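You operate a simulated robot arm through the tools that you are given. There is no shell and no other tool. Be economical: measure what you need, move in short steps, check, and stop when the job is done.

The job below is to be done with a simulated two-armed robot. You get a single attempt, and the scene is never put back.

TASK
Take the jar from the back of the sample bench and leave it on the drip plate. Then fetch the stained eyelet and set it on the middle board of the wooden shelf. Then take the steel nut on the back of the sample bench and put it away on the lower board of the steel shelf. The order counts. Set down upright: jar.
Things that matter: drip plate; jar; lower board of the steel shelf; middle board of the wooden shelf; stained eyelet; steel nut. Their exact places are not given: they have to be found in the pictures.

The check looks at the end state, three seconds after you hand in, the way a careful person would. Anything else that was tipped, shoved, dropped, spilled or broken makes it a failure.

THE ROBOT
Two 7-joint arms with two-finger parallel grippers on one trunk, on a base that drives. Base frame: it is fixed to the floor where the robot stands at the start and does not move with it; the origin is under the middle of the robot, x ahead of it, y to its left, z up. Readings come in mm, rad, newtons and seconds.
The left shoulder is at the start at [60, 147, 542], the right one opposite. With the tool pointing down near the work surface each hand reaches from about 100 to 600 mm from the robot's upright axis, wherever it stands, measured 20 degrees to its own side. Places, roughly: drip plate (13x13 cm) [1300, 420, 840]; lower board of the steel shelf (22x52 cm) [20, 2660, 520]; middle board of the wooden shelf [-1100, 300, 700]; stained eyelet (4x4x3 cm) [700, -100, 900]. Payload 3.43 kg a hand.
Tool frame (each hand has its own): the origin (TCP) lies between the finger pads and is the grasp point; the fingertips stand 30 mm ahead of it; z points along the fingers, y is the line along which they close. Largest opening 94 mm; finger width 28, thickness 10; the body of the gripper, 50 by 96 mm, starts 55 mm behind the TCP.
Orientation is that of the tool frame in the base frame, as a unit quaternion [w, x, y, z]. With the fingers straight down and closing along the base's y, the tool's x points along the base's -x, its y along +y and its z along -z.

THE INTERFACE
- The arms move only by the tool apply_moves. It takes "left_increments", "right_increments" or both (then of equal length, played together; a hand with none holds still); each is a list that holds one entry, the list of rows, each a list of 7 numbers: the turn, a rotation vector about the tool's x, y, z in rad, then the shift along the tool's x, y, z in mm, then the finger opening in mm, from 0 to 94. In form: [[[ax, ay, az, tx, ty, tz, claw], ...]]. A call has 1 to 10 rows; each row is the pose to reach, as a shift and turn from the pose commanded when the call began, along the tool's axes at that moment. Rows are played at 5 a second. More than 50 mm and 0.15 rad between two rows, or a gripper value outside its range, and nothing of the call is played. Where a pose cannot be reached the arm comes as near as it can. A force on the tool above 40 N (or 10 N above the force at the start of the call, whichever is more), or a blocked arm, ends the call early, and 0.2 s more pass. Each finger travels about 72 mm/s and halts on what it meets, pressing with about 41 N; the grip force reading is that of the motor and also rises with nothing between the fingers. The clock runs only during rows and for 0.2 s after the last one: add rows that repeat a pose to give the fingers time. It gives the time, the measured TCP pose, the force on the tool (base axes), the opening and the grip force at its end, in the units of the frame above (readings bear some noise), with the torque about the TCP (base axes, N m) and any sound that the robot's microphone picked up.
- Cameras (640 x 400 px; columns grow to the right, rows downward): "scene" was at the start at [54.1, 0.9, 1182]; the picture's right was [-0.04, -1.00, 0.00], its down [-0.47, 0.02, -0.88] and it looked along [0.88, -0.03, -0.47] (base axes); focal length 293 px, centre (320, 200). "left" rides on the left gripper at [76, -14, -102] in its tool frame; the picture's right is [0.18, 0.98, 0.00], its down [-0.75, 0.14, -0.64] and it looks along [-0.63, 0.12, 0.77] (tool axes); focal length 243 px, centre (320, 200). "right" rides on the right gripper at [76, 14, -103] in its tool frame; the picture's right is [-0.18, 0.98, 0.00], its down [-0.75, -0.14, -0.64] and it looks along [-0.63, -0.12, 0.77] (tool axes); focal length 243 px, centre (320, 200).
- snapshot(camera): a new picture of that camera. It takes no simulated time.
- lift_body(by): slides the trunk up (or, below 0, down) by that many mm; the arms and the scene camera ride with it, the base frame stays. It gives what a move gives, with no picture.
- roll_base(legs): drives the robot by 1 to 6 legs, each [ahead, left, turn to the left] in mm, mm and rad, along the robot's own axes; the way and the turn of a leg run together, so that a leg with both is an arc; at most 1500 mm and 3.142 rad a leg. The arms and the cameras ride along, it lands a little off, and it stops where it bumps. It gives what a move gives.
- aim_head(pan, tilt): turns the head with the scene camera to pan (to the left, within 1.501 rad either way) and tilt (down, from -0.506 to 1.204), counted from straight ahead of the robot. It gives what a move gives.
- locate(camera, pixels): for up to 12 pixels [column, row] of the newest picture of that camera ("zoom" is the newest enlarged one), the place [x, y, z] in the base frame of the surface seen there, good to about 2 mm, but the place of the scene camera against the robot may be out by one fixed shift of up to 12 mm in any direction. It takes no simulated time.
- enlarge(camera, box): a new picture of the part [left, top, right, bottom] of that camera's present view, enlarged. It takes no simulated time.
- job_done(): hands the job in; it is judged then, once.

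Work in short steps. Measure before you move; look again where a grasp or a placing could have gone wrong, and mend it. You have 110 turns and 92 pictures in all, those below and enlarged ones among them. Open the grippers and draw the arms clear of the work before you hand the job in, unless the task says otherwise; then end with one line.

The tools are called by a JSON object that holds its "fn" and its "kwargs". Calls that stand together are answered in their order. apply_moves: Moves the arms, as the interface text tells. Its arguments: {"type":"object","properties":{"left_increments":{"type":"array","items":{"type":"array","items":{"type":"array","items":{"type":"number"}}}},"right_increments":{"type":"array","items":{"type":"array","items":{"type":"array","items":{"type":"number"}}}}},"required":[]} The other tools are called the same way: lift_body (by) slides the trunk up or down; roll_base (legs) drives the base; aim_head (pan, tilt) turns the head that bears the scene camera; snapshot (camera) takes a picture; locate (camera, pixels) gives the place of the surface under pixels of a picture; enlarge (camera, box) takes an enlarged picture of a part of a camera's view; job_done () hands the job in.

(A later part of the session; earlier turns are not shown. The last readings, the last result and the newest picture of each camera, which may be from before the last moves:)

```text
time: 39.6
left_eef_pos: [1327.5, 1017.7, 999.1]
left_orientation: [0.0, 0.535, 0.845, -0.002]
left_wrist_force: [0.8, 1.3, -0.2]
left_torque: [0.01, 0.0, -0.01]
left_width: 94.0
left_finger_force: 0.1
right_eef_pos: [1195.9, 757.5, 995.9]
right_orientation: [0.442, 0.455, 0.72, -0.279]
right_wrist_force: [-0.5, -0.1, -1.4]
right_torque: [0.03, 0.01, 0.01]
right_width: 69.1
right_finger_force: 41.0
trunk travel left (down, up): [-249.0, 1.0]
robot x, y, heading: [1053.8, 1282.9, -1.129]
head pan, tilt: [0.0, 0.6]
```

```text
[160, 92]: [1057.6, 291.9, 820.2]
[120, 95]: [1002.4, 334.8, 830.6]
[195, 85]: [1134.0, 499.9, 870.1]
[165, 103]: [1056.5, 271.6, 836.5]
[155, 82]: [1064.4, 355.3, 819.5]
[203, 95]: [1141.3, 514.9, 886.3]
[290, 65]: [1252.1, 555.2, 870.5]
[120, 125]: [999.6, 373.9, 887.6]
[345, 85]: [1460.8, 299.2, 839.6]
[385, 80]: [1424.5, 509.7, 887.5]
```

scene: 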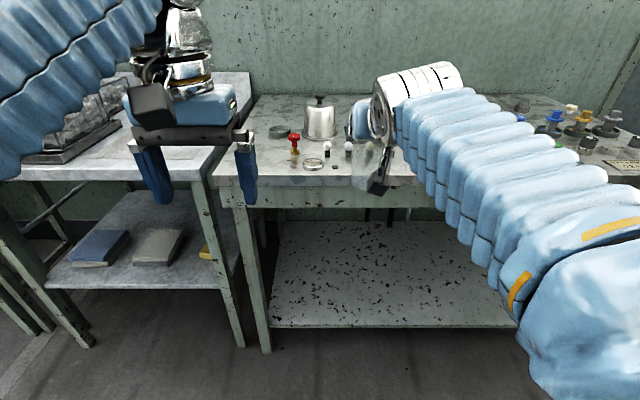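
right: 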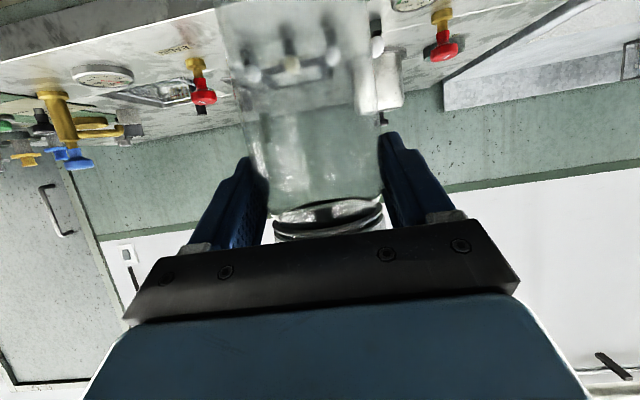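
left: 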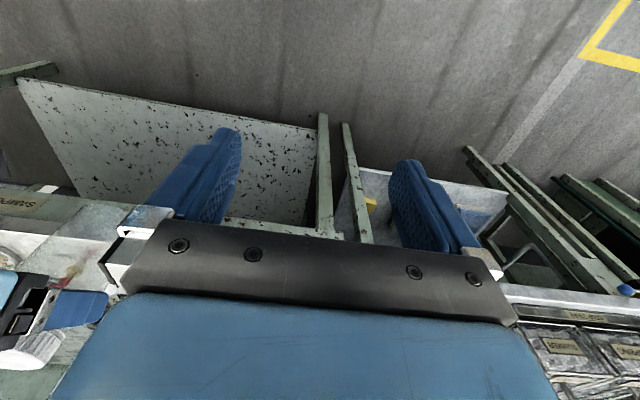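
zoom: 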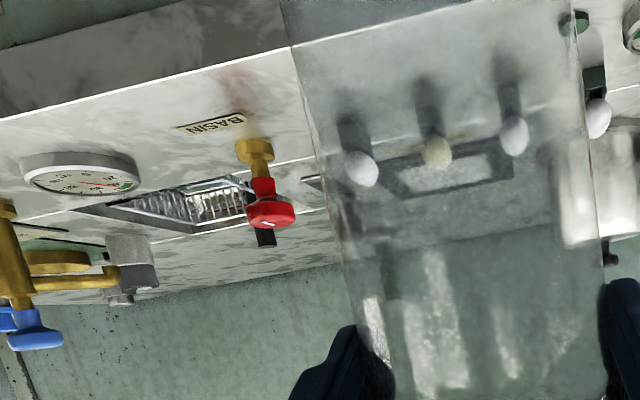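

A dark-rimmed plate shows through the jar at zoom (450,178), behind a row of white bulbs. I locate plate and bulbs in the zoom.

{"fn": "locate", "kwargs": {"camera": "zoom", "pixels": [[450, 178], [393, 192], [508, 172], [385, 160], [495, 145], [358, 168], [436, 150], [513, 135], [596, 118], [315, 183], [380, 140], [445, 133]]}}

```text
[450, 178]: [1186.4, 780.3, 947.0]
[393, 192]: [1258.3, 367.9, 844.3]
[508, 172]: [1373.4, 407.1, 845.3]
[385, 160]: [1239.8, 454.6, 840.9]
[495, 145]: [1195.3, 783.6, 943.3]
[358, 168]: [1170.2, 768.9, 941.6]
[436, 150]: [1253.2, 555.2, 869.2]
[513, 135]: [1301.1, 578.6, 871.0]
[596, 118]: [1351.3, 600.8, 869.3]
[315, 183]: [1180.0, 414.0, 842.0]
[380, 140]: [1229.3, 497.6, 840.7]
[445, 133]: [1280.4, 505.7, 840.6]
```

Plate spans roughly (1258,368)–(1373,407) at its back side, with bulbs (tops ≈875) in front of it. I need more height: pull the hand back 60 and up 60, and check the jar bottom.

{"fn": "apply_moves", "kwargs": {"right_increments": [[[0, 0, 0, -6, 0, -16, 40], [0, 0, 0, -13, 0, -32, 40], [0, 0, 0, -19, 0, -48, 40], [0, 0, 0, -26, 0, -64, 40], [0, 0, 0, -26.2, 0, -80.7, 40], [0, 0, 0, -26.2, 0, -80.7, 40]]]}}

{"fn": "snapshot", "kwargs": {"camera": "scene"}}

{"fn": "enlarge", "kwargs": {"camera": "scene", "box": [250, 60, 470, 210]}}

```text
time: 41.0
left_eef_pos: [1327.2, 1016.9, 999.3]
left_orientation: [0.001, 0.535, 0.845, -0.001]
left_wrist_force: [0.1, 0.4, -0.2]
left_torque: [0.0, 0.02, 0.04]
left_width: 94.0
left_finger_force: 0.0
right_eef_pos: [1169.6, 811.4, 1055.7]
right_orientation: [0.441, 0.457, 0.72, -0.28]
right_wrist_force: [-0.2, 0.1, -1.7]
right_torque: [0.02, 0.0, -0.01]
right_width: 69.1
right_finger_force: 40.9
trunk travel left (down, up): [-249.0, 1.0]
robot x, y, heading: [1051.0, 1279.1, -1.134]
head pan, tilt: [0.0, 0.6]
```

```text
55 pictures are left
```

scene: 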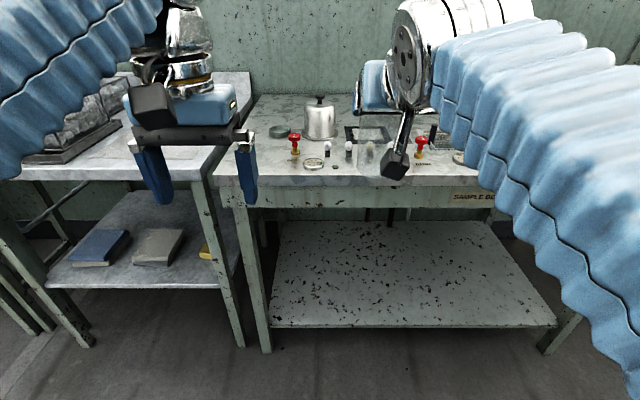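

```text
2.67 times, centred on (360, 135) of scene
```

zoom: 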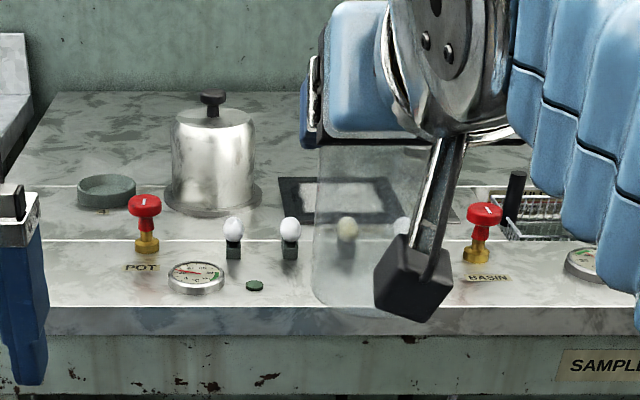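

The plate is visible, corners about zoom (280,180), (283,221), (388,180). I locate those and the jar outline.

{"fn": "locate", "kwargs": {"camera": "zoom", "pixels": [[281, 181], [284, 220], [388, 180], [398, 220], [300, 200], [345, 200], [345, 298], [340, 270], [322, 160], [320, 270], [350, 225], [509, 178]]}}

```text
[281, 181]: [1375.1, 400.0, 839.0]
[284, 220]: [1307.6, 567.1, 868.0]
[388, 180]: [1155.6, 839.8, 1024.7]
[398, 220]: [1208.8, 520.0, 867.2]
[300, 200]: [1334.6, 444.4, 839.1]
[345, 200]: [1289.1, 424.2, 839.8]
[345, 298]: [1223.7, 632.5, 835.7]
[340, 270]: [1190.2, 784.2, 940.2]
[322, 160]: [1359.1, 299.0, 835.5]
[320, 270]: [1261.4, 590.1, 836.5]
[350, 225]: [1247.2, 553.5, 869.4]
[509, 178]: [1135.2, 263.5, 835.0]
```

Plate centre ≈(1295,421) after correction. I drive 340 ahead and 51 right, jar well above the bulbs, then recheck.

{"fn": "roll_base", "kwargs": {"legs": [[0, -51, 0], [335, 0, 0]]}}

{"fn": "snapshot", "kwargs": {"camera": "right"}}

{"fn": "snapshot", "kwargs": {"camera": "scene"}}

```text
time: 43.7
left_eef_pos: [1426.4, 693.4, 1001.0]
left_orientation: [0.001, 0.535, 0.845, -0.001]
left_wrist_force: [-0.5, -0.2, 0.1]
left_torque: [0.01, -0.05, -0.03]
left_width: 93.8
left_finger_force: 0.1
right_eef_pos: [1267.0, 486.0, 1055.5]
right_orientation: [0.441, 0.457, 0.72, -0.28]
right_wrist_force: [-0.3, 0.3, -0.4]
right_torque: [0.0, -0.02, 0.0]
right_width: 69.1
right_finger_force: 41.2
trunk travel left (down, up): [-249.0, 1.0]
robot x, y, heading: [1149.2, 958.8, -1.132]
head pan, tilt: [0.0, 0.6]
```

```text
53 pictures are left
```

right: 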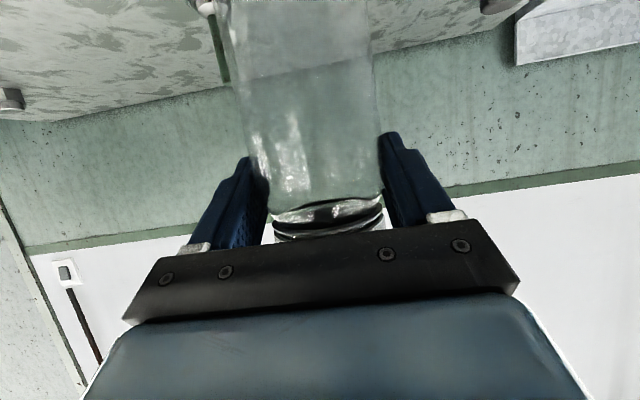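

```text
52 pictures are left
```

scene: 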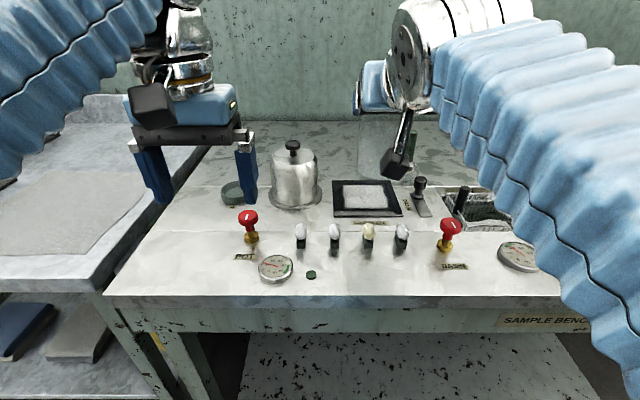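

Plate is fully visible: corners (334,181),(396,180),(403,216),(334,216). I locate it, the black knob at (420,184), and jar edges.

{"fn": "locate", "kwargs": {"camera": "scene", "pixels": [[334, 181], [395, 181], [401, 215], [335, 215], [366, 197], [366, 206], [419, 183], [420, 205], [380, 120], [380, 170], [361, 170], [465, 190]]}}

{"fn": "enlarge", "kwargs": {"camera": "scene", "box": [320, 90, 440, 225]}}

```text
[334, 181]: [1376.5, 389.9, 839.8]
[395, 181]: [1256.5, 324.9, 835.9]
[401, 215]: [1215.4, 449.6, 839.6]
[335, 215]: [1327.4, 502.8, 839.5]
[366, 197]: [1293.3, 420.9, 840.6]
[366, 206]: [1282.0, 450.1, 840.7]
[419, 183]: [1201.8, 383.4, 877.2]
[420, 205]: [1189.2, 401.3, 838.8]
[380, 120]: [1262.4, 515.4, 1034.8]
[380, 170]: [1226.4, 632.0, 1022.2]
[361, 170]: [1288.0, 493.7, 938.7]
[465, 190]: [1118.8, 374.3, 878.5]
```

```text
2.96 times, centred on (380, 158) of scene
```

zoom: 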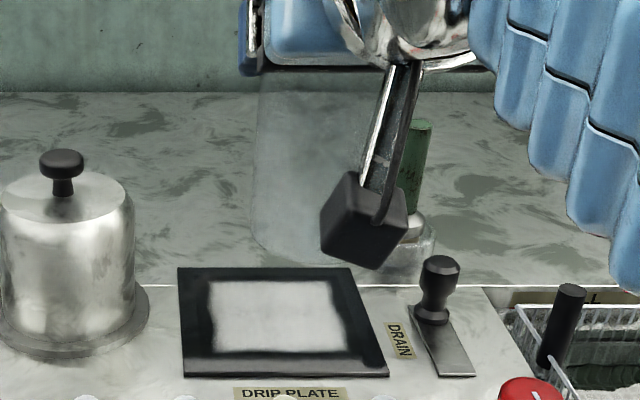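

Plate centre ≈(1295,418), labelled "DRIP PLATE". I move the jar 68 mm ahead and down 58 mm over the centre.

{"fn": "apply_moves", "kwargs": {"right_increments": [[[0, 0, 0, 4, -1, 17.5, 40], [0, 0, 0, 8.2, -2, 35, 40], [0, 0, 0, 12.4, -3.3, 52.5, 40], [0, 0, 0, 16.5, -3.3, 70, 40], [0, 0, 0, 20.6, -3.3, 87.4, 40], [0, 0, 0, 20.6, -3.3, 87.4, 40]]]}}

{"fn": "enlarge", "kwargs": {"camera": "scene", "box": [320, 90, 440, 225]}}

```text
time: 45.1
left_eef_pos: [1424.7, 692.2, 999.1]
left_orientation: [0.001, 0.535, 0.845, -0.001]
left_wrist_force: [0.4, 0.1, 0.7]
left_torque: [-0.01, -0.02, 0.0]
left_width: 94.0
left_finger_force: 0.0
right_eef_pos: [1293.9, 422.5, 997.5]
right_orientation: [0.441, 0.457, 0.72, -0.28]
right_wrist_force: [0.1, -0.7, -1.2]
right_torque: [0.01, -0.02, -0.03]
right_width: 69.1
right_finger_force: 41.3
trunk travel left (down, up): [-249.0, 1.0]
robot x, y, heading: [1149.0, 954.6, -1.125]
head pan, tilt: [0.0, 0.6]
```

```text
2.96 times, centred on (380, 158) of scene
```

zoom: 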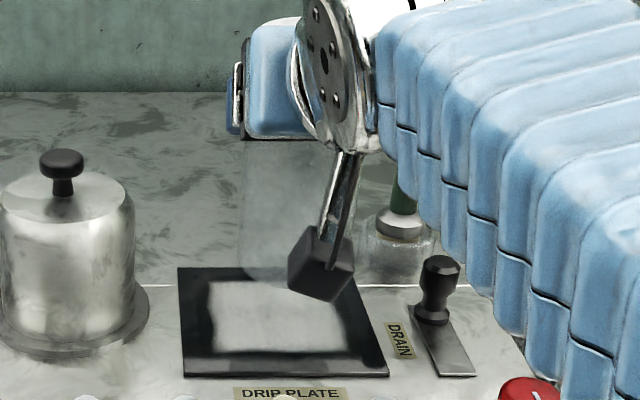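

Jar hovers over the plate (bottom about zoom (285,282)). I lower 28 mm gently, then will feel for contact.

{"fn": "apply_moves", "kwargs": {"right_increments": [[[0, 0, 0, 4.5, 0, 2.3, 40], [0, 0, 0, 9, 0, 4.5, 40], [0, 0, 0, 13.4, 0, 6.8, 40], [0, 0, 0, 17.8, 0, 9.1, 40], [0, 0, 0, 22.3, 0, 11.4, 40], [0, 0, 0, 25, 0, 12.7, 40], [0, 0, 0, 25, 0, 12.7, 40]]]}}

{"fn": "enlarge", "kwargs": {"camera": "scene", "box": [320, 90, 440, 225]}}

```text
time: 46.7
left_eef_pos: [1425.9, 693.7, 998.6]
left_orientation: [0.001, 0.534, 0.845, -0.001]
left_wrist_force: [0.4, 0.5, -0.3]
left_torque: [-0.01, 0.01, 0.03]
left_width: 94.0
left_finger_force: 0.1
right_eef_pos: [1293.8, 422.8, 969.4]
right_orientation: [0.442, 0.456, 0.721, -0.279]
right_wrist_force: [0.0, 0.0, -0.7]
right_torque: [0.01, 0.04, 0.0]
right_width: 69.1
right_finger_force: 41.1
trunk travel left (down, up): [-249.0, 1.0]
robot x, y, heading: [1146.4, 955.7, -1.127]
head pan, tilt: [0.0, 0.6]
```

```text
2.96 times, centred on (380, 158) of scene
```

zoom: 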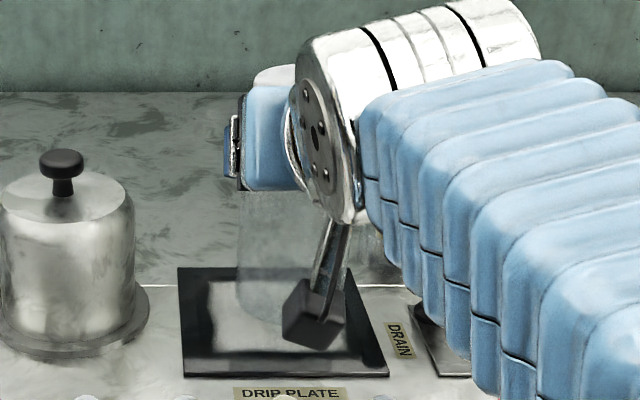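

Still in the air (bottom at row ~318, landing expected ~row 350). I lower in 2 mm rows, stopping on contact.

{"fn": "apply_moves", "kwargs": {"right_increments": [[[0, 0, 0, 2.7, 0, 1.4, 40], [0, 0, 0, 5.3, 0, 2.7, 40], [0, 0, 0, 8, 0, 4.1, 40], [0, 0, 0, 10.7, 0, 5.4, 40], [0, 0, 0, 12.5, 0, 6.4, 40], [0, 0, 0, 14.3, 0, 7.3, 40], [0, 0, 0, 16, 0, 8.2, 40], [0, 0, 0, 17.8, 0, 9.1, 40], [0, 0, 0, 17.8, 0, 9.1, 40]]]}}

{"fn": "enlarge", "kwargs": {"camera": "scene", "box": [320, 90, 440, 225]}}

```text
time: 48.7
left_eef_pos: [1424.1, 694.1, 999.8]
left_orientation: [0.002, 0.535, 0.845, -0.002]
left_wrist_force: [0.5, -0.2, -0.1]
left_torque: [0.02, -0.01, -0.02]
left_width: 93.9
left_finger_force: 0.1
right_eef_pos: [1293.2, 422.7, 953.8]
right_orientation: [0.445, 0.455, 0.718, -0.281]
right_wrist_force: [-2.7, -4.4, 34.2]
right_torque: [-0.42, 0.09, -0.06]
right_width: 69.0
right_finger_force: 41.2
trunk travel left (down, up): [-249.0, 1.0]
robot x, y, heading: [1149.6, 954.6, -1.131]
head pan, tilt: [0.0, 0.6]
```

```text
2.96 times, centred on (380, 158) of scene
```

zoom: 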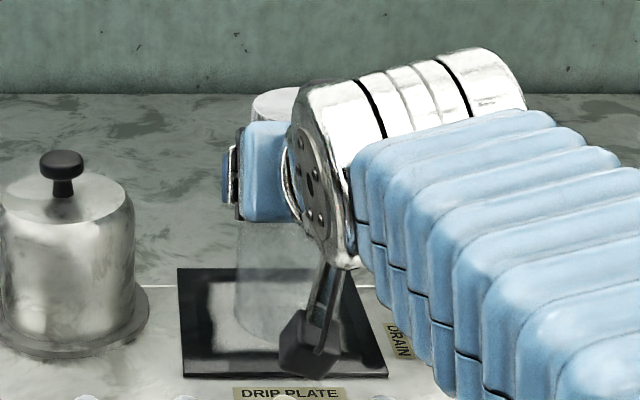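

Contact felt (34 N): the jar stands on the plate. I ease up 4 mm, then open the fingers.

{"fn": "apply_moves", "kwargs": {"right_increments": [[[0, 0, 0, -2, 0, -1, 40], [0, 0, 0, -3.6, 0, -1.8, 40], [0, 0, 0, -3.6, 0, -1.8, 40]]]}}

{"fn": "apply_moves", "kwargs": {"right_increments": [[[0, 0, 0, 0, 0, 0, 70], [0, 0, 0, 0, 0, 0, 76], [0, 0, 0, 0, 0, 0, 84], [0, 0, 0, 0, 0, 0, 94], [0, 0, 0, 0, 0, 0, 94]]]}}

{"fn": "snapshot", "kwargs": {"camera": "right"}}

```text
time: 49.5
left_eef_pos: [1424.3, 691.6, 998.5]
left_orientation: [0.001, 0.535, 0.845, -0.001]
left_wrist_force: [-0.8, 0.1, 0.4]
left_torque: [-0.01, 0.02, -0.03]
left_width: 93.9
left_finger_force: 0.1
right_eef_pos: [1292.2, 422.3, 954.4]
right_orientation: [0.441, 0.457, 0.72, -0.281]
right_wrist_force: [-1.0, -5.2, 15.4]
right_torque: [-0.93, -0.31, -0.13]
right_width: 69.2
right_finger_force: 41.3
trunk travel left (down, up): [-249.0, 1.0]
robot x, y, heading: [1152.0, 959.4, -1.133]
head pan, tilt: [0.0, 0.6]
```

```text
time: 50.7
left_eef_pos: [1425.0, 691.7, 999.1]
left_orientation: [0.001, 0.535, 0.845, -0.002]
left_wrist_force: [-1.2, 0.6, -0.3]
left_torque: [-0.01, -0.01, 0.03]
left_width: 93.8
left_finger_force: 0.1
right_eef_pos: [1293.8, 423.0, 954.3]
right_orientation: [0.441, 0.457, 0.72, -0.28]
right_wrist_force: [-0.9, 0.5, 1.0]
right_torque: [0.01, -0.02, 0.02]
right_width: 93.8
right_finger_force: 0.1
trunk travel left (down, up): [-249.0, 1.0]
robot x, y, heading: [1149.8, 959.5, -1.128]
head pan, tilt: [0.0, 0.6]
```

```text
47 pictures are left
```

right: 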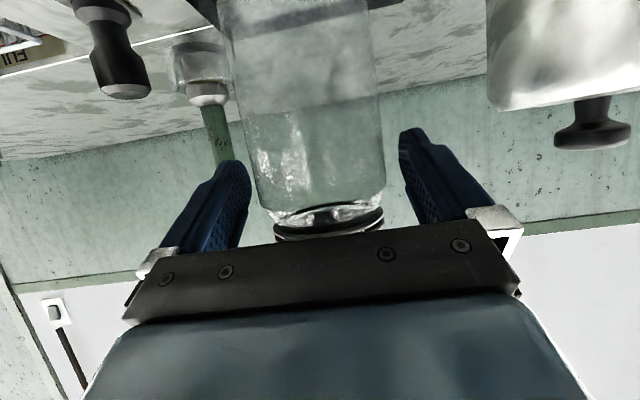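

Released; jar upright. I draw the hand straight back 120 mm, then look.

{"fn": "apply_moves", "kwargs": {"right_increments": [[[0, 0, 0, 9, 0, -17.8, 94], [0, 0, 0, 18, 0, -35.6, 94], [0, 0, 0, 27.2, 0, -53.5, 94], [0, 0, 0, 40.9, 0, -80.2, 94], [0, 0, 0, 54.5, 0, -107, 94], [0, 0, 0, 41, 0, -114, 94], [0, 0, 0, 28, 0, -121, 94]]]}}

{"fn": "snapshot", "kwargs": {"camera": "scene"}}

{"fn": "enlarge", "kwargs": {"camera": "scene", "box": [300, 90, 440, 225]}}

```text
time: 52.3
left_eef_pos: [1424.9, 691.9, 999.6]
left_orientation: [0.002, 0.535, 0.845, -0.001]
left_wrist_force: [0.6, 0.6, 1.2]
left_torque: [0.0, 0.01, 0.05]
left_width: 93.7
left_finger_force: 0.1
right_eef_pos: [1241.3, 531.2, 983.1]
right_orientation: [0.441, 0.457, 0.72, -0.28]
right_wrist_force: [0.0, -0.4, 0.2]
right_torque: [0.01, -0.01, 0.01]
right_width: 94.0
right_finger_force: 0.0
trunk travel left (down, up): [-249.0, 1.0]
robot x, y, heading: [1146.2, 956.7, -1.13]
head pan, tilt: [0.0, 0.6]
```

```text
46 pictures are left
```

scene: 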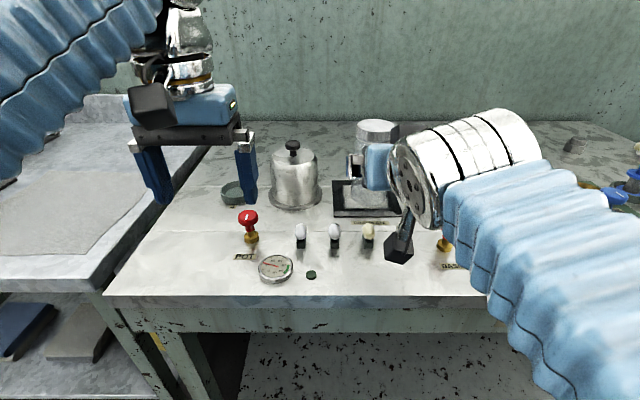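

```text
2.96 times, centred on (370, 158) of scene
```

zoom: 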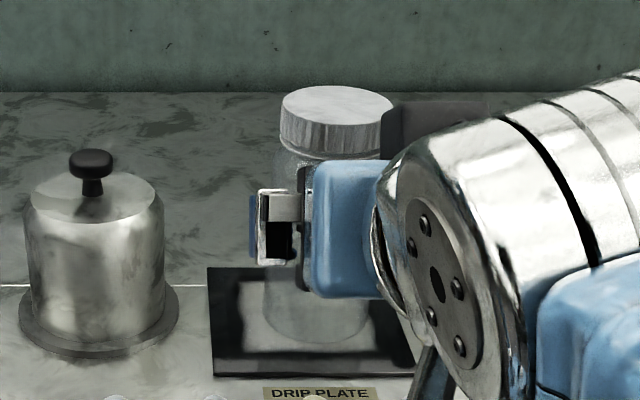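

The jar stands upright on the plate. Now I drive back the same way to the near end of the bench, stopping short of it.

{"fn": "roll_base", "kwargs": {"legs": [[-350, 0, 0], [0, 0, 1.13], [-1095, 0, 0], [0, -1330, 0]]}}

{"fn": "apply_moves", "kwargs": {"right_increments": [[[0, 0.14, 0, 0, 0, -20, 94], [0, 0.28, 0, 0, 0, -30, 94], [0, 0.42, 0, 0, 0, -40, 94], [0, 0.56, 0, 0, 0, -40, 94], [0, 0.7, 0, 0, 0, -40, 94], [0, 0.84, 0, 0, 0, -40, 94], [0, 0.98, 0, 0, 0, -40, 94], [0, 1.1, 0, 0, 0, -40, 94], [0, 1.1, 0, 0, 0, -40, 94]]]}}

```text
time: 69.0
left_eef_pos: [270.7, 75.3, 999.8]
left_orientation: [0.002, -0.011, 1.0, -0.001]
left_wrist_force: [0.8, -0.4, 0.1]
left_torque: [0.03, -0.02, 0.02]
left_width: 94.2
left_finger_force: 0.1
right_eef_pos: [342.1, -158.3, 983.8]
right_orientation: [0.523, -0.008, 0.852, 0.005]
right_wrist_force: [0.1, 0.1, 0.4]
right_torque: [-0.02, 0.01, 0.02]
right_width: 94.1
right_finger_force: 0.1
trunk travel left (down, up): [-249.0, 1.0]
robot x, y, heading: [-83.1, -69.1, 0.02]
head pan, tilt: [0.0, 0.6]
```

```text
time: 71.0
left_eef_pos: [269.7, 75.1, 1000.2]
left_orientation: [0.002, -0.01, 1.0, -0.001]
left_wrist_force: [0.5, -0.5, 0.0]
left_torque: [-0.03, 0.01, 0.0]
left_width: 94.0
left_finger_force: 0.2
right_eef_pos: [304.9, -158.4, 1001.6]
right_orientation: [0.029, -0.011, 1.0, 0.001]
right_wrist_force: [-0.7, 0.7, 0.6]
right_torque: [-0.03, 0.02, 0.02]
right_width: 94.2
right_finger_force: 0.1
right hand out of reach, approached as far as the arm can: row 8, 9
trunk travel left (down, up): [-249.0, 1.0]
robot x, y, heading: [-83.3, -62.9, 0.021]
head pan, tilt: [0.0, 0.6]
```

Back near the bench end. I drive 340 ahead and view the eyelet with scene and right-hand cameras.

{"fn": "roll_base", "kwargs": {"legs": [[0, 0, -0.02], [345, 5, 0]]}}

{"fn": "snapshot", "kwargs": {"camera": "right"}}

{"fn": "enlarge", "kwargs": {"camera": "scene", "box": [270, 90, 390, 220]}}

```text
time: 73.6
left_eef_pos: [617.2, 70.3, 999.6]
left_orientation: [0.002, 0.001, 1.0, -0.001]
left_wrist_force: [-0.2, -0.4, -0.2]
left_torque: [-0.02, 0.02, 0.0]
left_width: 94.1
left_finger_force: 0.1
right_eef_pos: [647.9, -163.5, 1001.0]
right_orientation: [0.03, 0.002, 1.0, 0.0]
right_wrist_force: [-0.5, 0.3, 0.2]
right_torque: [-0.03, 0.01, 0.0]
right_width: 93.9
right_finger_force: 0.1
trunk travel left (down, up): [-249.0, 1.0]
robot x, y, heading: [257.9, -66.2, -0.003]
head pan, tilt: [0.0, 0.6]
```

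```text
44 pictures are left
```

right: 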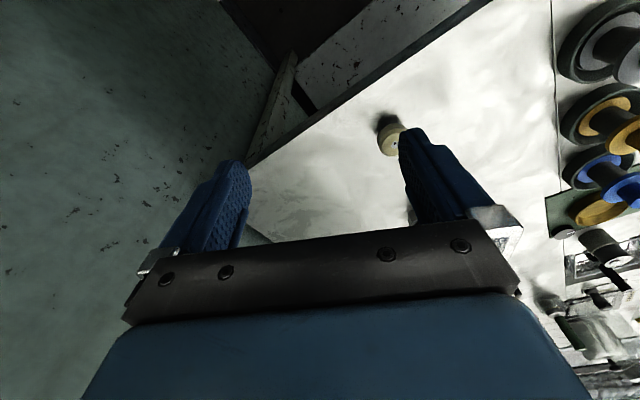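

```text
3.08 times, centred on (330, 155) of scene
```

zoom: 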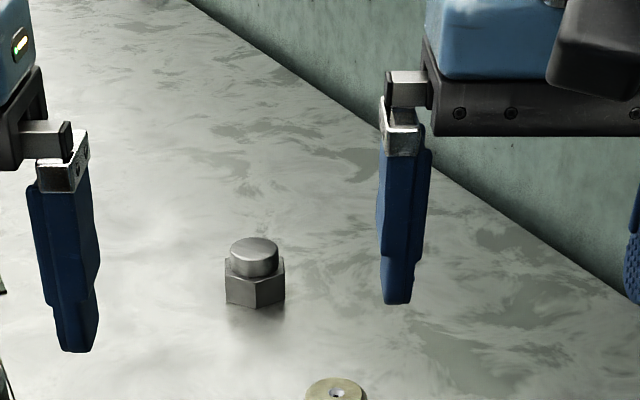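

Eyelet is at right-view (388,138), partly behind the finger. I bring the hand above it at z≈925 and look again.

{"fn": "apply_moves", "kwargs": {"right_increments": [[[0, 0.06, 0, -10, 30, 20, 94], [0, 0.06, 0, -25, 60, 45, 94], [0, 0.06, 0, -42, 75, 75, 94], [0, 0.06, 0, -42, 75, 75, 94]]]}}

{"fn": "snapshot", "kwargs": {"camera": "right"}}

```text
time: 74.6
left_eef_pos: [617.6, 71.5, 999.2]
left_orientation: [0.002, 0.002, 1.0, -0.001]
left_wrist_force: [0.4, 0.1, -1.4]
left_torque: [-0.05, 0.02, -0.01]
left_width: 94.0
left_finger_force: 0.0
right_eef_pos: [696.6, -86.2, 930.2]
right_orientation: [0.001, 0.001, 1.0, 0.0]
right_wrist_force: [0.8, -0.8, 0.7]
right_torque: [-0.03, 0.01, -0.01]
right_width: 94.0
right_finger_force: 0.2
trunk travel left (down, up): [-249.0, 1.0]
robot x, y, heading: [258.7, -62.3, 0.003]
head pan, tilt: [0.0, 0.6]
```

```text
42 pictures are left
```

right: 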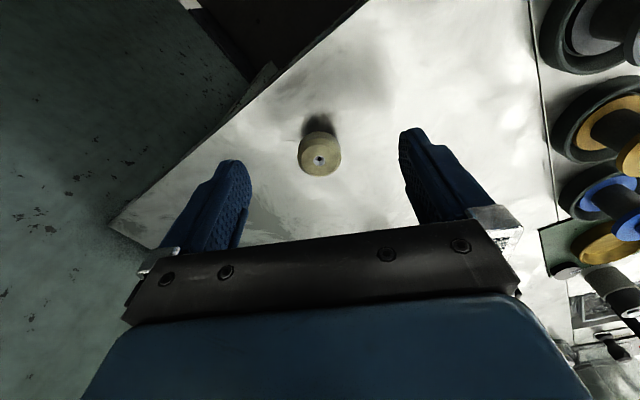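

The eyelet is between the fingers at (320,155). I locate its top centre and rims.

{"fn": "locate", "kwargs": {"camera": "right", "pixels": [[320, 160], [320, 173], [300, 160], [340, 155], [319, 137], [320, 150], [360, 160]]}}

{"fn": "enlarge", "kwargs": {"camera": "right", "box": [260, 90, 400, 190]}}

```text
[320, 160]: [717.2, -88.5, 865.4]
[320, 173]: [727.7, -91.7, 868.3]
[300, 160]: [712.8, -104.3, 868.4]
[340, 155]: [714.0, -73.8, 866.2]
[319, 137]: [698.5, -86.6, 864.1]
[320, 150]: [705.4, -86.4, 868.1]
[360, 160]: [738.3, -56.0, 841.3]
```

```text
4.00 times, centred on (330, 140) of right
```

zoom: 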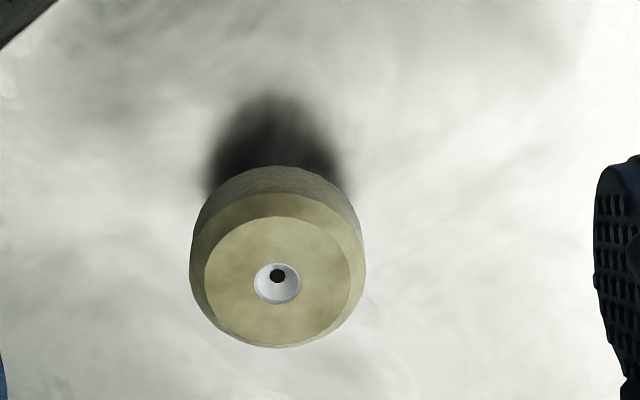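

Eyelet centre ≈(716,-89), top 868, Ø≈36. I descend over it to TCP z≈874 (tips just above the bench), then close.

{"fn": "apply_moves", "kwargs": {"right_increments": [[[0, 0, 0, -19.4, -2.8, 10, 94], [0, 0, 0, -19.4, -2.8, 30, 80], [0, 0, 0, -19.4, -2.8, 45, 70], [0, 0, 0, -19.4, -2.8, 55.5, 70], [0, 0, 0, -19.4, -2.8, 55.5, 70]]]}}

{"fn": "apply_moves", "kwargs": {"right_increments": [[[0, 0, 0, 0, 0, 0, 50], [0, 0, 0, 0, 0, 0, 30], [0, 0, 0, 0, 0, 0, 20], [0, 0, 0, 0, 0, 0, 20]]]}}

```text
time: 75.8
left_eef_pos: [618.6, 70.8, 999.8]
left_orientation: [0.001, 0.001, 1.0, -0.001]
left_wrist_force: [0.5, 0.2, -0.4]
left_torque: [-0.01, -0.04, 0.02]
left_width: 93.9
left_finger_force: 0.0
right_eef_pos: [714.7, -90.9, 873.2]
right_orientation: [0.001, 0.0, 1.0, 0.0]
right_wrist_force: [1.0, 0.4, 0.1]
right_torque: [0.0, -0.02, -0.01]
right_width: 70.0
right_finger_force: 0.0
trunk travel left (down, up): [-249.0, 1.0]
robot x, y, heading: [264.4, -59.8, -0.003]
head pan, tilt: [0.0, 0.6]
```

```text
time: 76.8
left_eef_pos: [616.6, 71.3, 999.9]
left_orientation: [0.002, 0.001, 1.0, 0.0]
left_wrist_force: [0.2, -0.5, -0.2]
left_torque: [0.0, -0.02, -0.02]
left_width: 93.9
left_finger_force: 0.1
right_eef_pos: [715.0, -90.8, 874.6]
right_orientation: [0.001, 0.001, 1.0, 0.0]
right_wrist_force: [-0.7, -0.3, -1.0]
right_torque: [0.0, 0.0, 0.01]
right_width: 32.1
right_finger_force: 41.0
trunk travel left (down, up): [-249.0, 1.0]
robot x, y, heading: [264.0, -64.8, -0.002]
head pan, tilt: [0.0, 0.6]
```

Gripped at 32 mm. I lift 75 mm and back a bit, and look.

{"fn": "apply_moves", "kwargs": {"right_increments": [[[0, 0, 0, 0, 0, -10, 20], [0, 0, 0, 0, 0, -25, 20], [0, 0, 0, 20, 0, -50, 20], [0, 0, 0, 40, 0, -75, 20], [0, 0, 0, 40, 0, -75, 20]]]}}

{"fn": "snapshot", "kwargs": {"camera": "right"}}

```text
time: 78.0
left_eef_pos: [617.1, 71.7, 1000.2]
left_orientation: [0.002, 0.001, 1.0, -0.001]
left_wrist_force: [0.1, -0.5, 0.3]
left_torque: [0.0, -0.01, -0.01]
left_width: 93.8
left_finger_force: 0.1
right_eef_pos: [673.8, -90.7, 948.0]
right_orientation: [-0.001, 0.001, 1.0, 0.0]
right_wrist_force: [0.4, 1.2, 0.0]
right_torque: [0.05, -0.02, -0.01]
right_width: 32.2
right_finger_force: 40.9
trunk travel left (down, up): [-249.0, 1.0]
robot x, y, heading: [261.6, -60.4, 0.002]
head pan, tilt: [0.0, 0.6]
```

```text
40 pictures are left
```

right: 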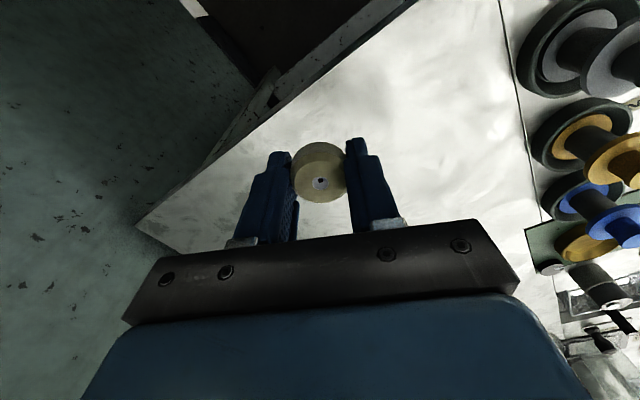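

Eyelet held. I back away from the bench, move left to about y=300, turn to face backwards and look for the wooden shelf.

{"fn": "roll_base", "kwargs": {"legs": [[-360, 0, 0], [0, 360, 0], [0, 0, 1.7]]}}

{"fn": "aim_head", "kwargs": {"pan": 1.2, "tilt": 0.45}}

{"fn": "snapshot", "kwargs": {"camera": "scene"}}

```text
time: 86.3
left_eef_pos: [-279.0, 633.3, 998.0]
left_orientation: [-0.002, 0.749, -0.663, -0.001]
left_wrist_force: [0.6, 0.6, 0.1]
left_torque: [-0.02, 0.02, -0.05]
left_width: 93.9
left_finger_force: 0.0
right_eef_pos: [-125.6, 708.9, 948.4]
right_orientation: [0.0, 0.749, -0.662, 0.0]
right_wrist_force: [-0.3, -0.7, 0.2]
right_torque: [0.03, -0.04, 0.0]
right_width: 32.2
right_finger_force: 41.1
trunk travel left (down, up): [-249.0, 1.0]
robot x, y, heading: [-97.8, 291.7, 1.691]
head pan, tilt: [0.0, 0.6]
```

```text
time: 87.7
left_eef_pos: [-280.0, 632.0, 999.4]
left_orientation: [-0.002, 0.749, -0.662, 0.0]
left_wrist_force: [-0.8, 1.1, 0.4]
left_torque: [-0.01, 0.0, -0.02]
left_width: 94.1
left_finger_force: 0.0
right_eef_pos: [-125.4, 708.9, 948.7]
right_orientation: [0.0, 0.749, -0.662, 0.001]
right_wrist_force: [0.1, -0.5, -0.8]
right_torque: [0.0, -0.05, 0.02]
right_width: 32.1
right_finger_force: 41.6
trunk travel left (down, up): [-249.0, 1.0]
robot x, y, heading: [-99.0, 294.6, 1.694]
head pan, tilt: [1.201, 0.45]
```

```text
39 pictures are left
```

scene: 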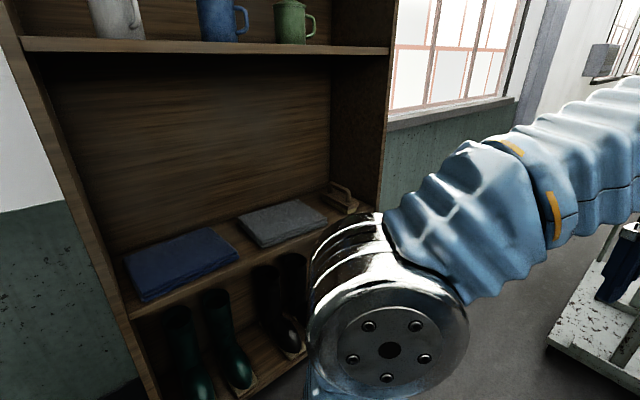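

The wooden shelf: middle board holds blue and grey cloths and a wooden tool. I locate its front edge, free places, upper board and sides.

{"fn": "locate", "kwargs": {"camera": "scene", "pixels": [[140, 310], [200, 288], [270, 258], [248, 262], [180, 255], [285, 215], [200, 50], [330, 52], [115, 240], [240, 210], [20, 45], [345, 195]]}}

{"fn": "enlarge", "kwargs": {"camera": "scene", "box": [80, 140, 390, 340]}}

```text
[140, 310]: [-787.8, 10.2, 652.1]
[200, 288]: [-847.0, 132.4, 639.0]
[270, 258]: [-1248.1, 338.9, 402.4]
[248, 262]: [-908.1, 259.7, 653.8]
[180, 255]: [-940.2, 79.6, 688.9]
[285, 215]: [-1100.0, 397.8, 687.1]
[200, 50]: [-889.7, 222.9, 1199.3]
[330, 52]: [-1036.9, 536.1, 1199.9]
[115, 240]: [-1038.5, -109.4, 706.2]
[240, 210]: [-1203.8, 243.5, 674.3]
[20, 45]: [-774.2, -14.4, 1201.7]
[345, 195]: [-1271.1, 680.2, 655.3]
```

```text
2.00 times, centred on (235, 240) of scene
```

zoom: 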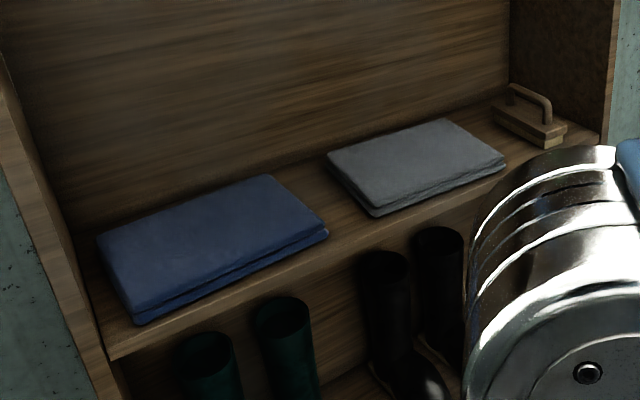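

Front edge runs from about (-788,10) to (-1037,536); board surface ≈655. I locate gap points between the cloths and right of the grey cloth.

{"fn": "locate", "kwargs": {"camera": "zoom", "pixels": [[325, 233], [328, 183], [370, 215], [345, 225], [310, 190], [340, 235], [300, 180], [505, 160], [515, 160], [375, 238], [130, 330], [470, 118]]}}

```text
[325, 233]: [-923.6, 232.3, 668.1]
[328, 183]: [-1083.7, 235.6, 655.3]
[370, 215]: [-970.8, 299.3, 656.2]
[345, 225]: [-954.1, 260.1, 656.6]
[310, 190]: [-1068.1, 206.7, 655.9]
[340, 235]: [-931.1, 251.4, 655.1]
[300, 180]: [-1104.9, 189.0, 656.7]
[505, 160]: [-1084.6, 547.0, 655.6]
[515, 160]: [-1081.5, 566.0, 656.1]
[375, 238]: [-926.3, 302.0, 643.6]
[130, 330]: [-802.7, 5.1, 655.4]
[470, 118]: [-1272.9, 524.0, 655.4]
```

Gap point between cloths ≈(-952,265), board ≈659. I turn to face the shelf (heading ≈ -2.71), shift right 307 and approach partially, then look again.

{"fn": "roll_base", "kwargs": {"legs": [[0, 0, 1.88], [0, -307, 0], [220, 0, 0]]}}

{"fn": "aim_head", "kwargs": {"pan": 0.0, "tilt": 0.7}}

{"fn": "snapshot", "kwargs": {"camera": "scene"}}

```text
time: 95.5
left_eef_pos: [-694.7, 222.1, 1000.9]
left_orientation: [-0.001, 0.978, 0.207, -0.002]
left_wrist_force: [-0.5, 0.2, 1.0]
left_torque: [0.02, 0.06, 0.0]
left_width: 93.7
left_finger_force: 0.1
right_eef_pos: [-813.5, 345.8, 948.9]
right_orientation: [0.0, 0.978, 0.207, 0.001]
right_wrist_force: [1.0, -0.8, 0.4]
right_torque: [0.03, 0.05, 0.0]
right_width: 32.1
right_finger_force: 41.1
trunk travel left (down, up): [-249.0, 1.0]
robot x, y, heading: [-424.7, 484.4, -2.725]
head pan, tilt: [1.201, 0.45]
```

```text
time: 97.0
left_eef_pos: [-695.6, 222.0, 1000.5]
left_orientation: [0.0, 0.978, 0.208, -0.002]
left_wrist_force: [0.3, -0.8, 0.7]
left_torque: [0.0, -0.01, 0.02]
left_width: 93.8
left_finger_force: 0.0
right_eef_pos: [-813.0, 346.4, 949.1]
right_orientation: [0.0, 0.978, 0.206, 0.0]
right_wrist_force: [-0.3, 0.1, -1.2]
right_torque: [0.03, 0.0, 0.0]
right_width: 32.2
right_finger_force: 41.0
trunk travel left (down, up): [-249.0, 1.0]
robot x, y, heading: [-423.6, 486.8, -2.726]
head pan, tilt: [0.0, 0.7]
```

```text
37 pictures are left
```

scene: 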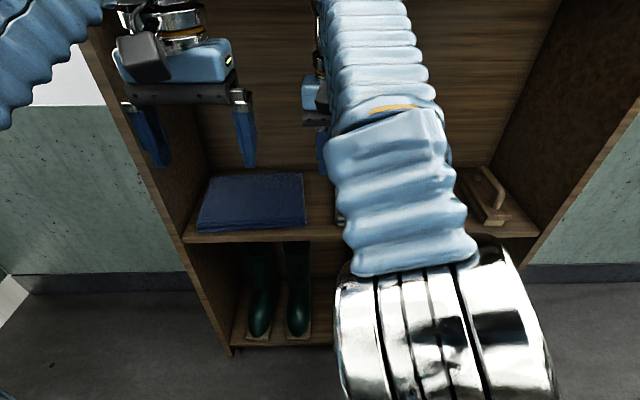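

Facing the shelf squarely. I lower the right hand outside the shelf to z≈750, then look with the right camera.

{"fn": "apply_moves", "kwargs": {"right_increments": [[[0, 0, 0, 0, 0, 40, 20], [0, 0, 0, 0, 5, 80, 20], [0, 0, 0, 0, 10, 120, 20], [0, 0, 0, 0, 15, 160, 20], [0, 0, 0, 0, 15, 200, 20], [0, 0, 0, 0, 15, 200, 20]]]}}

{"fn": "roll_base", "kwargs": {"legs": [[110, 0, 0.0]]}}

{"fn": "snapshot", "kwargs": {"camera": "right"}}

{"fn": "snapshot", "kwargs": {"camera": "scene"}}

```text
time: 98.3
left_eef_pos: [-693.9, 221.0, 999.1]
left_orientation: [0.0, 0.978, 0.207, -0.002]
left_wrist_force: [0.5, -0.7, 0.0]
left_torque: [-0.01, 0.01, -0.02]
left_width: 94.1
left_finger_force: 0.0
right_eef_pos: [-806.7, 331.0, 748.1]
right_orientation: [0.001, 0.979, 0.206, 0.0]
right_wrist_force: [-0.6, -0.1, 0.4]
right_torque: [0.0, -0.01, 0.02]
right_width: 32.1
right_finger_force: 40.8
trunk travel left (down, up): [-249.0, 1.0]
robot x, y, heading: [-422.9, 489.6, -2.724]
head pan, tilt: [0.0, 0.7]
```

```text
time: 99.5
left_eef_pos: [-795.3, 176.2, 999.8]
left_orientation: [0.0, 0.979, 0.206, -0.002]
left_wrist_force: [0.3, -0.2, 0.1]
left_torque: [0.02, 0.01, 0.02]
left_width: 94.1
left_finger_force: 0.0
right_eef_pos: [-907.8, 288.0, 749.0]
right_orientation: [-0.001, 0.978, 0.207, 0.0]
right_wrist_force: [0.2, -0.5, 0.5]
right_torque: [-0.01, 0.04, -0.02]
right_width: 32.4
right_finger_force: 41.0
trunk travel left (down, up): [-249.0, 1.0]
robot x, y, heading: [-524.7, 445.2, -2.73]
head pan, tilt: [0.0, 0.7]
```

```text
36 pictures are left
```

right: 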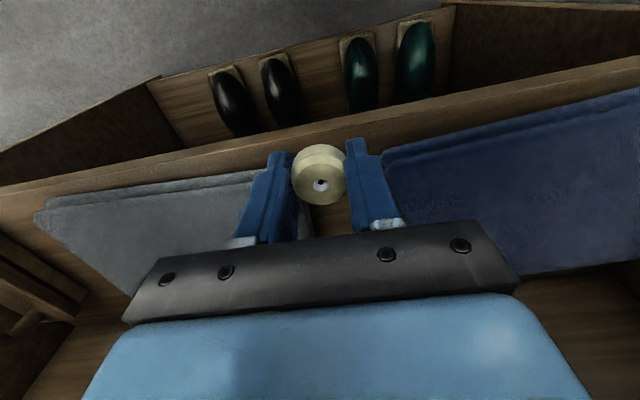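

```text
35 pictures are left
```

scene: 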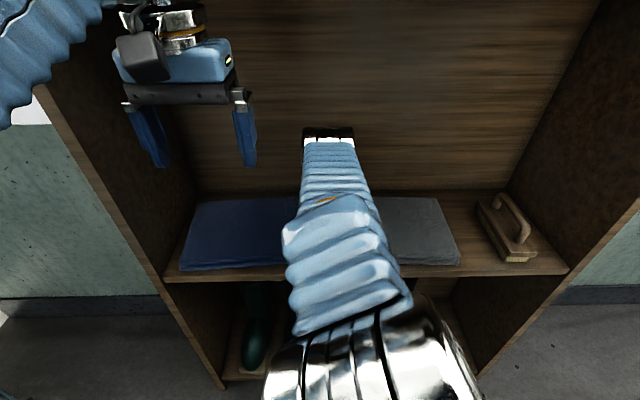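

The eyelet hovers near the gap. I locate cloth edges and the board's front edge from the right camera.

{"fn": "locate", "kwargs": {"camera": "right", "pixels": [[385, 160], [385, 148], [400, 190], [250, 178], [235, 200], [330, 215], [340, 140], [260, 160], [300, 145], [375, 125], [308, 225]]}}

{"fn": "enlarge", "kwargs": {"camera": "right", "box": [200, 100, 440, 250]}}

```text
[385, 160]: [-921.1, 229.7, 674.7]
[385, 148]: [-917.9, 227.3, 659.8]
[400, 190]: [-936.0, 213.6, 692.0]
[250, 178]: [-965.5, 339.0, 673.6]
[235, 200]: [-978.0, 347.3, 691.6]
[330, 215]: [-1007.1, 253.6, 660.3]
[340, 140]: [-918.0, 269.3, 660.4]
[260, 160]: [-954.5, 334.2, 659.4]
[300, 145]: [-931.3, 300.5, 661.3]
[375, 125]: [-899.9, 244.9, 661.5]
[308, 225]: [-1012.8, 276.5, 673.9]
```

```text
2.67 times, centred on (320, 175) of right
```

zoom: 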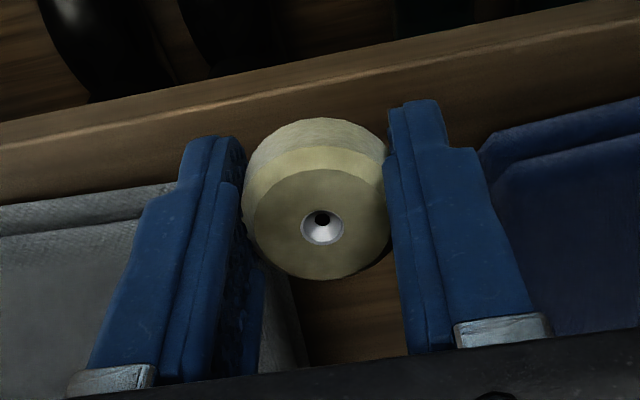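

Gap clear width ≈80 mm between s-edges; target TCP ≈(-954,260). I move ahead 55, left 5, then down to just above the board.

{"fn": "apply_moves", "kwargs": {"right_increments": [[[0, 0, 0, -28, 3, 0, 20], [0, 0, 0, -55, 5.5, 0, 20], [0, 0, 0, -55, 5.5, 20, 20], [0, 0, 0, -55, 5.5, 40, 20], [0, 0, 0, -55, 5.5, 47, 20], [0, 0, 0, -55, 5.5, 47, 20]]]}}

{"fn": "snapshot", "kwargs": {"camera": "right"}}

```text
time: 100.9
left_eef_pos: [-795.2, 178.2, 999.6]
left_orientation: [0.0, 0.978, 0.206, -0.002]
left_wrist_force: [-0.4, 0.3, -0.2]
left_torque: [-0.02, 0.0, -0.01]
left_width: 94.1
left_finger_force: 0.1
right_eef_pos: [-956.5, 259.2, 700.6]
right_orientation: [0.0, 0.978, 0.207, 0.0]
right_wrist_force: [-0.4, 0.0, 0.1]
right_torque: [0.03, 0.01, 0.0]
right_width: 32.1
right_finger_force: 40.5
trunk travel left (down, up): [-249.0, 1.0]
robot x, y, heading: [-524.4, 443.4, -2.725]
head pan, tilt: [0.0, 0.7]
```

```text
33 pictures are left
```

right: 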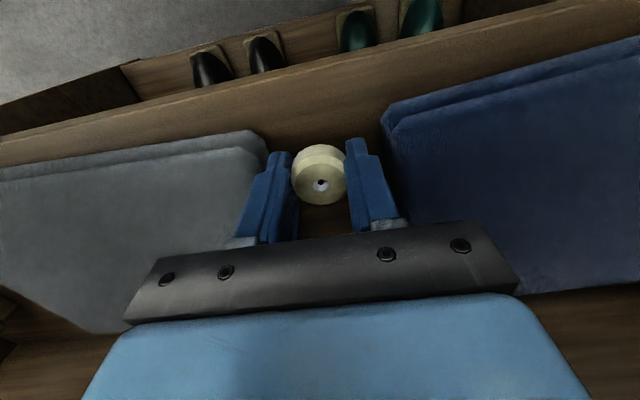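

The eyelet sits in the gap; the finger is a little nearer the grey cloth. I shift 3 mm toward the blue and lower the last 5–6 mm.

{"fn": "apply_moves", "kwargs": {"right_increments": [[[0, 0, 0, 0, 3, 0, 20], [0, 0, 0, 0, 3, 2, 20], [0, 0, 0, 0, 3, 4, 20], [0, 0, 0, 0, 3, 5.5, 20], [0, 0, 0, 0, 3, 5.5, 20]]]}}

```text
time: 102.1
left_eef_pos: [-794.2, 176.7, 999.4]
left_orientation: [0.0, 0.978, 0.207, -0.002]
left_wrist_force: [-0.5, 0.1, 0.1]
left_torque: [0.0, 0.01, 0.0]
left_width: 93.9
left_finger_force: 0.1
right_eef_pos: [-954.2, 258.9, 696.9]
right_orientation: [0.0, 0.979, 0.206, 0.0]
right_wrist_force: [0.7, 0.0, 0.4]
right_torque: [-0.02, -0.01, -0.03]
right_width: 32.0
right_finger_force: 41.0
trunk travel left (down, up): [-249.0, 1.0]
robot x, y, heading: [-521.2, 445.2, -2.727]
head pan, tilt: [0.0, 0.7]
```

No contact yet; I go down in 1 mm rows until the force rises.

{"fn": "apply_moves", "kwargs": {"right_increments": [[[0, 0, 0, 0, 0, 1, 20], [0, 0, 0, 0, 0, 2, 20], [0, 0, 0, 0, 0, 3, 20], [0, 0, 0, 0, 0, 3, 20]]]}}

```text
time: 103.1
left_eef_pos: [-794.0, 175.8, 1000.4]
left_orientation: [0.0, 0.979, 0.206, -0.002]
left_wrist_force: [-0.7, -0.8, 0.5]
left_torque: [0.0, 0.03, -0.03]
left_width: 94.0
left_finger_force: 0.2
right_eef_pos: [-954.9, 258.3, 694.0]
right_orientation: [0.0, 0.979, 0.206, 0.0]
right_wrist_force: [-0.9, 0.3, 15.3]
right_torque: [-0.01, 0.09, -0.01]
right_width: 32.0
right_finger_force: 40.7
trunk travel left (down, up): [-249.0, 1.0]
robot x, y, heading: [-526.6, 446.5, -2.726]
head pan, tilt: [0.0, 0.7]
```

Contact (15 N): the eyelet stands on the board. I open slightly to 46 mm, then rise straight up.

{"fn": "apply_moves", "kwargs": {"right_increments": [[[0, 0, 0, 0, 0, -1, 32], [0, 0, 0, 0, 0, -1, 40], [0, 0, 0, 0, 0, -1, 46], [0, 0, 0, 0, 0, -1, 46], [0, 0, 0, 0, 0, -15, 46], [0, 0, 0, 0, 0, -40, 46], [0, 0, 0, 0, 0, -70, 46], [0, 0, 0, 0, 0, -70, 46]]]}}

{"fn": "snapshot", "kwargs": {"camera": "right"}}

```text
time: 104.9
left_eef_pos: [-795.5, 177.0, 999.7]
left_orientation: [-0.001, 0.978, 0.206, -0.002]
left_wrist_force: [-0.1, 0.1, 0.6]
left_torque: [-0.02, -0.03, -0.01]
left_width: 94.0
left_finger_force: 0.1
right_eef_pos: [-954.4, 257.9, 763.5]
right_orientation: [0.0, 0.978, 0.207, 0.0]
right_wrist_force: [-0.1, 0.6, -1.2]
right_torque: [-0.01, 0.01, 0.01]
right_width: 46.2
right_finger_force: 0.0
trunk travel left (down, up): [-249.0, 1.0]
robot x, y, heading: [-524.7, 444.3, -2.726]
head pan, tilt: [0.0, 0.7]
```

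```text
32 pictures are left
```

right: 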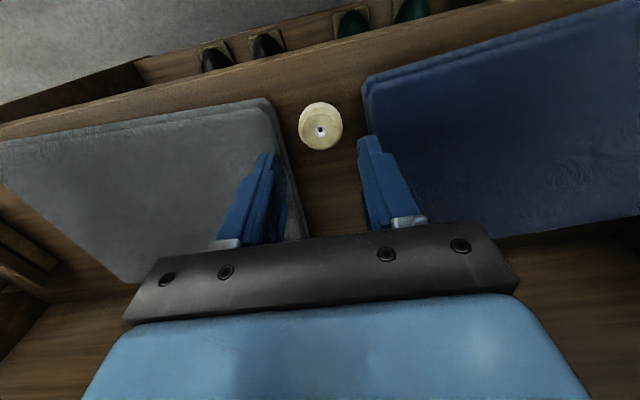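

The eyelet stands free in the gap, cloths untouched. I back out, turn round and return toward the bench end.

{"fn": "roll_base", "kwargs": {"legs": [[-340, 0, 0], [0, 0, 2.72]]}}

{"fn": "apply_moves", "kwargs": {"right_increments": [[[0, 0, 0, 0, 0, -40, 94], [0, 0, 0, 0, 0, -80, 94], [0, 0, 0, 0, 0, -120, 94], [0, 0, 0, 0, 0, -160, 94], [0, 0, 0, 10, 0, -200, 94], [0, 0, 0, 20, 0, -220, 94]]]}}

{"fn": "roll_base", "kwargs": {"legs": [[130, -640, 0]]}}

```text
time: 113.6
left_eef_pos: [142.9, 720.0, 1000.3]
left_orientation: [0.001, -0.004, 1.0, 0.0]
left_wrist_force: [-0.7, -0.3, 0.3]
left_torque: [-0.02, -0.02, -0.01]
left_width: 94.0
left_finger_force: 0.2
right_eef_pos: [256.1, 582.4, 764.2]
right_orientation: [-0.001, -0.003, 1.0, -0.001]
right_wrist_force: [-0.1, 0.8, -0.4]
right_torque: [-0.03, 0.01, 0.02]
right_width: 46.1
right_finger_force: 0.1
trunk travel left (down, up): [-249.0, 1.0]
robot x, y, heading: [-214.5, 580.4, 0.013]
head pan, tilt: [0.0, 0.7]
```

```text
time: 115.0
left_eef_pos: [142.7, 719.7, 999.6]
left_orientation: [0.002, -0.003, 1.0, -0.001]
left_wrist_force: [0.0, 0.7, -0.2]
left_torque: [0.01, 0.0, -0.02]
left_width: 93.9
left_finger_force: 0.1
right_eef_pos: [252.0, 583.5, 944.0]
right_orientation: [0.0, -0.003, 1.0, 0.0]
right_wrist_force: [-0.2, -0.3, -0.1]
right_torque: [-0.01, 0.0, 0.0]
right_width: 93.8
right_finger_force: 0.0
right hand out of reach, approached as far as the arm can: row 5, 6
trunk travel left (down, up): [-249.0, 1.0]
robot x, y, heading: [-209.6, 580.8, 0.009]
head pan, tilt: [0.0, 0.7]
```

```text
time: 118.6
left_eef_pos: [276.6, 86.4, 999.2]
left_orientation: [0.001, -0.001, 1.0, -0.001]
left_wrist_force: [-0.3, -0.1, -0.3]
left_torque: [0.02, 0.01, 0.02]
left_width: 94.1
left_finger_force: 0.1
right_eef_pos: [384.8, -51.9, 943.6]
right_orientation: [0.0, -0.002, 1.0, 0.001]
right_wrist_force: [-0.5, 0.1, 0.3]
right_torque: [0.01, 0.04, -0.02]
right_width: 93.8
right_finger_force: 0.0
trunk travel left (down, up): [-249.0, 1.0]
robot x, y, heading: [-79.6, -53.0, 0.006]
head pan, tilt: [0.0, 0.7]
```

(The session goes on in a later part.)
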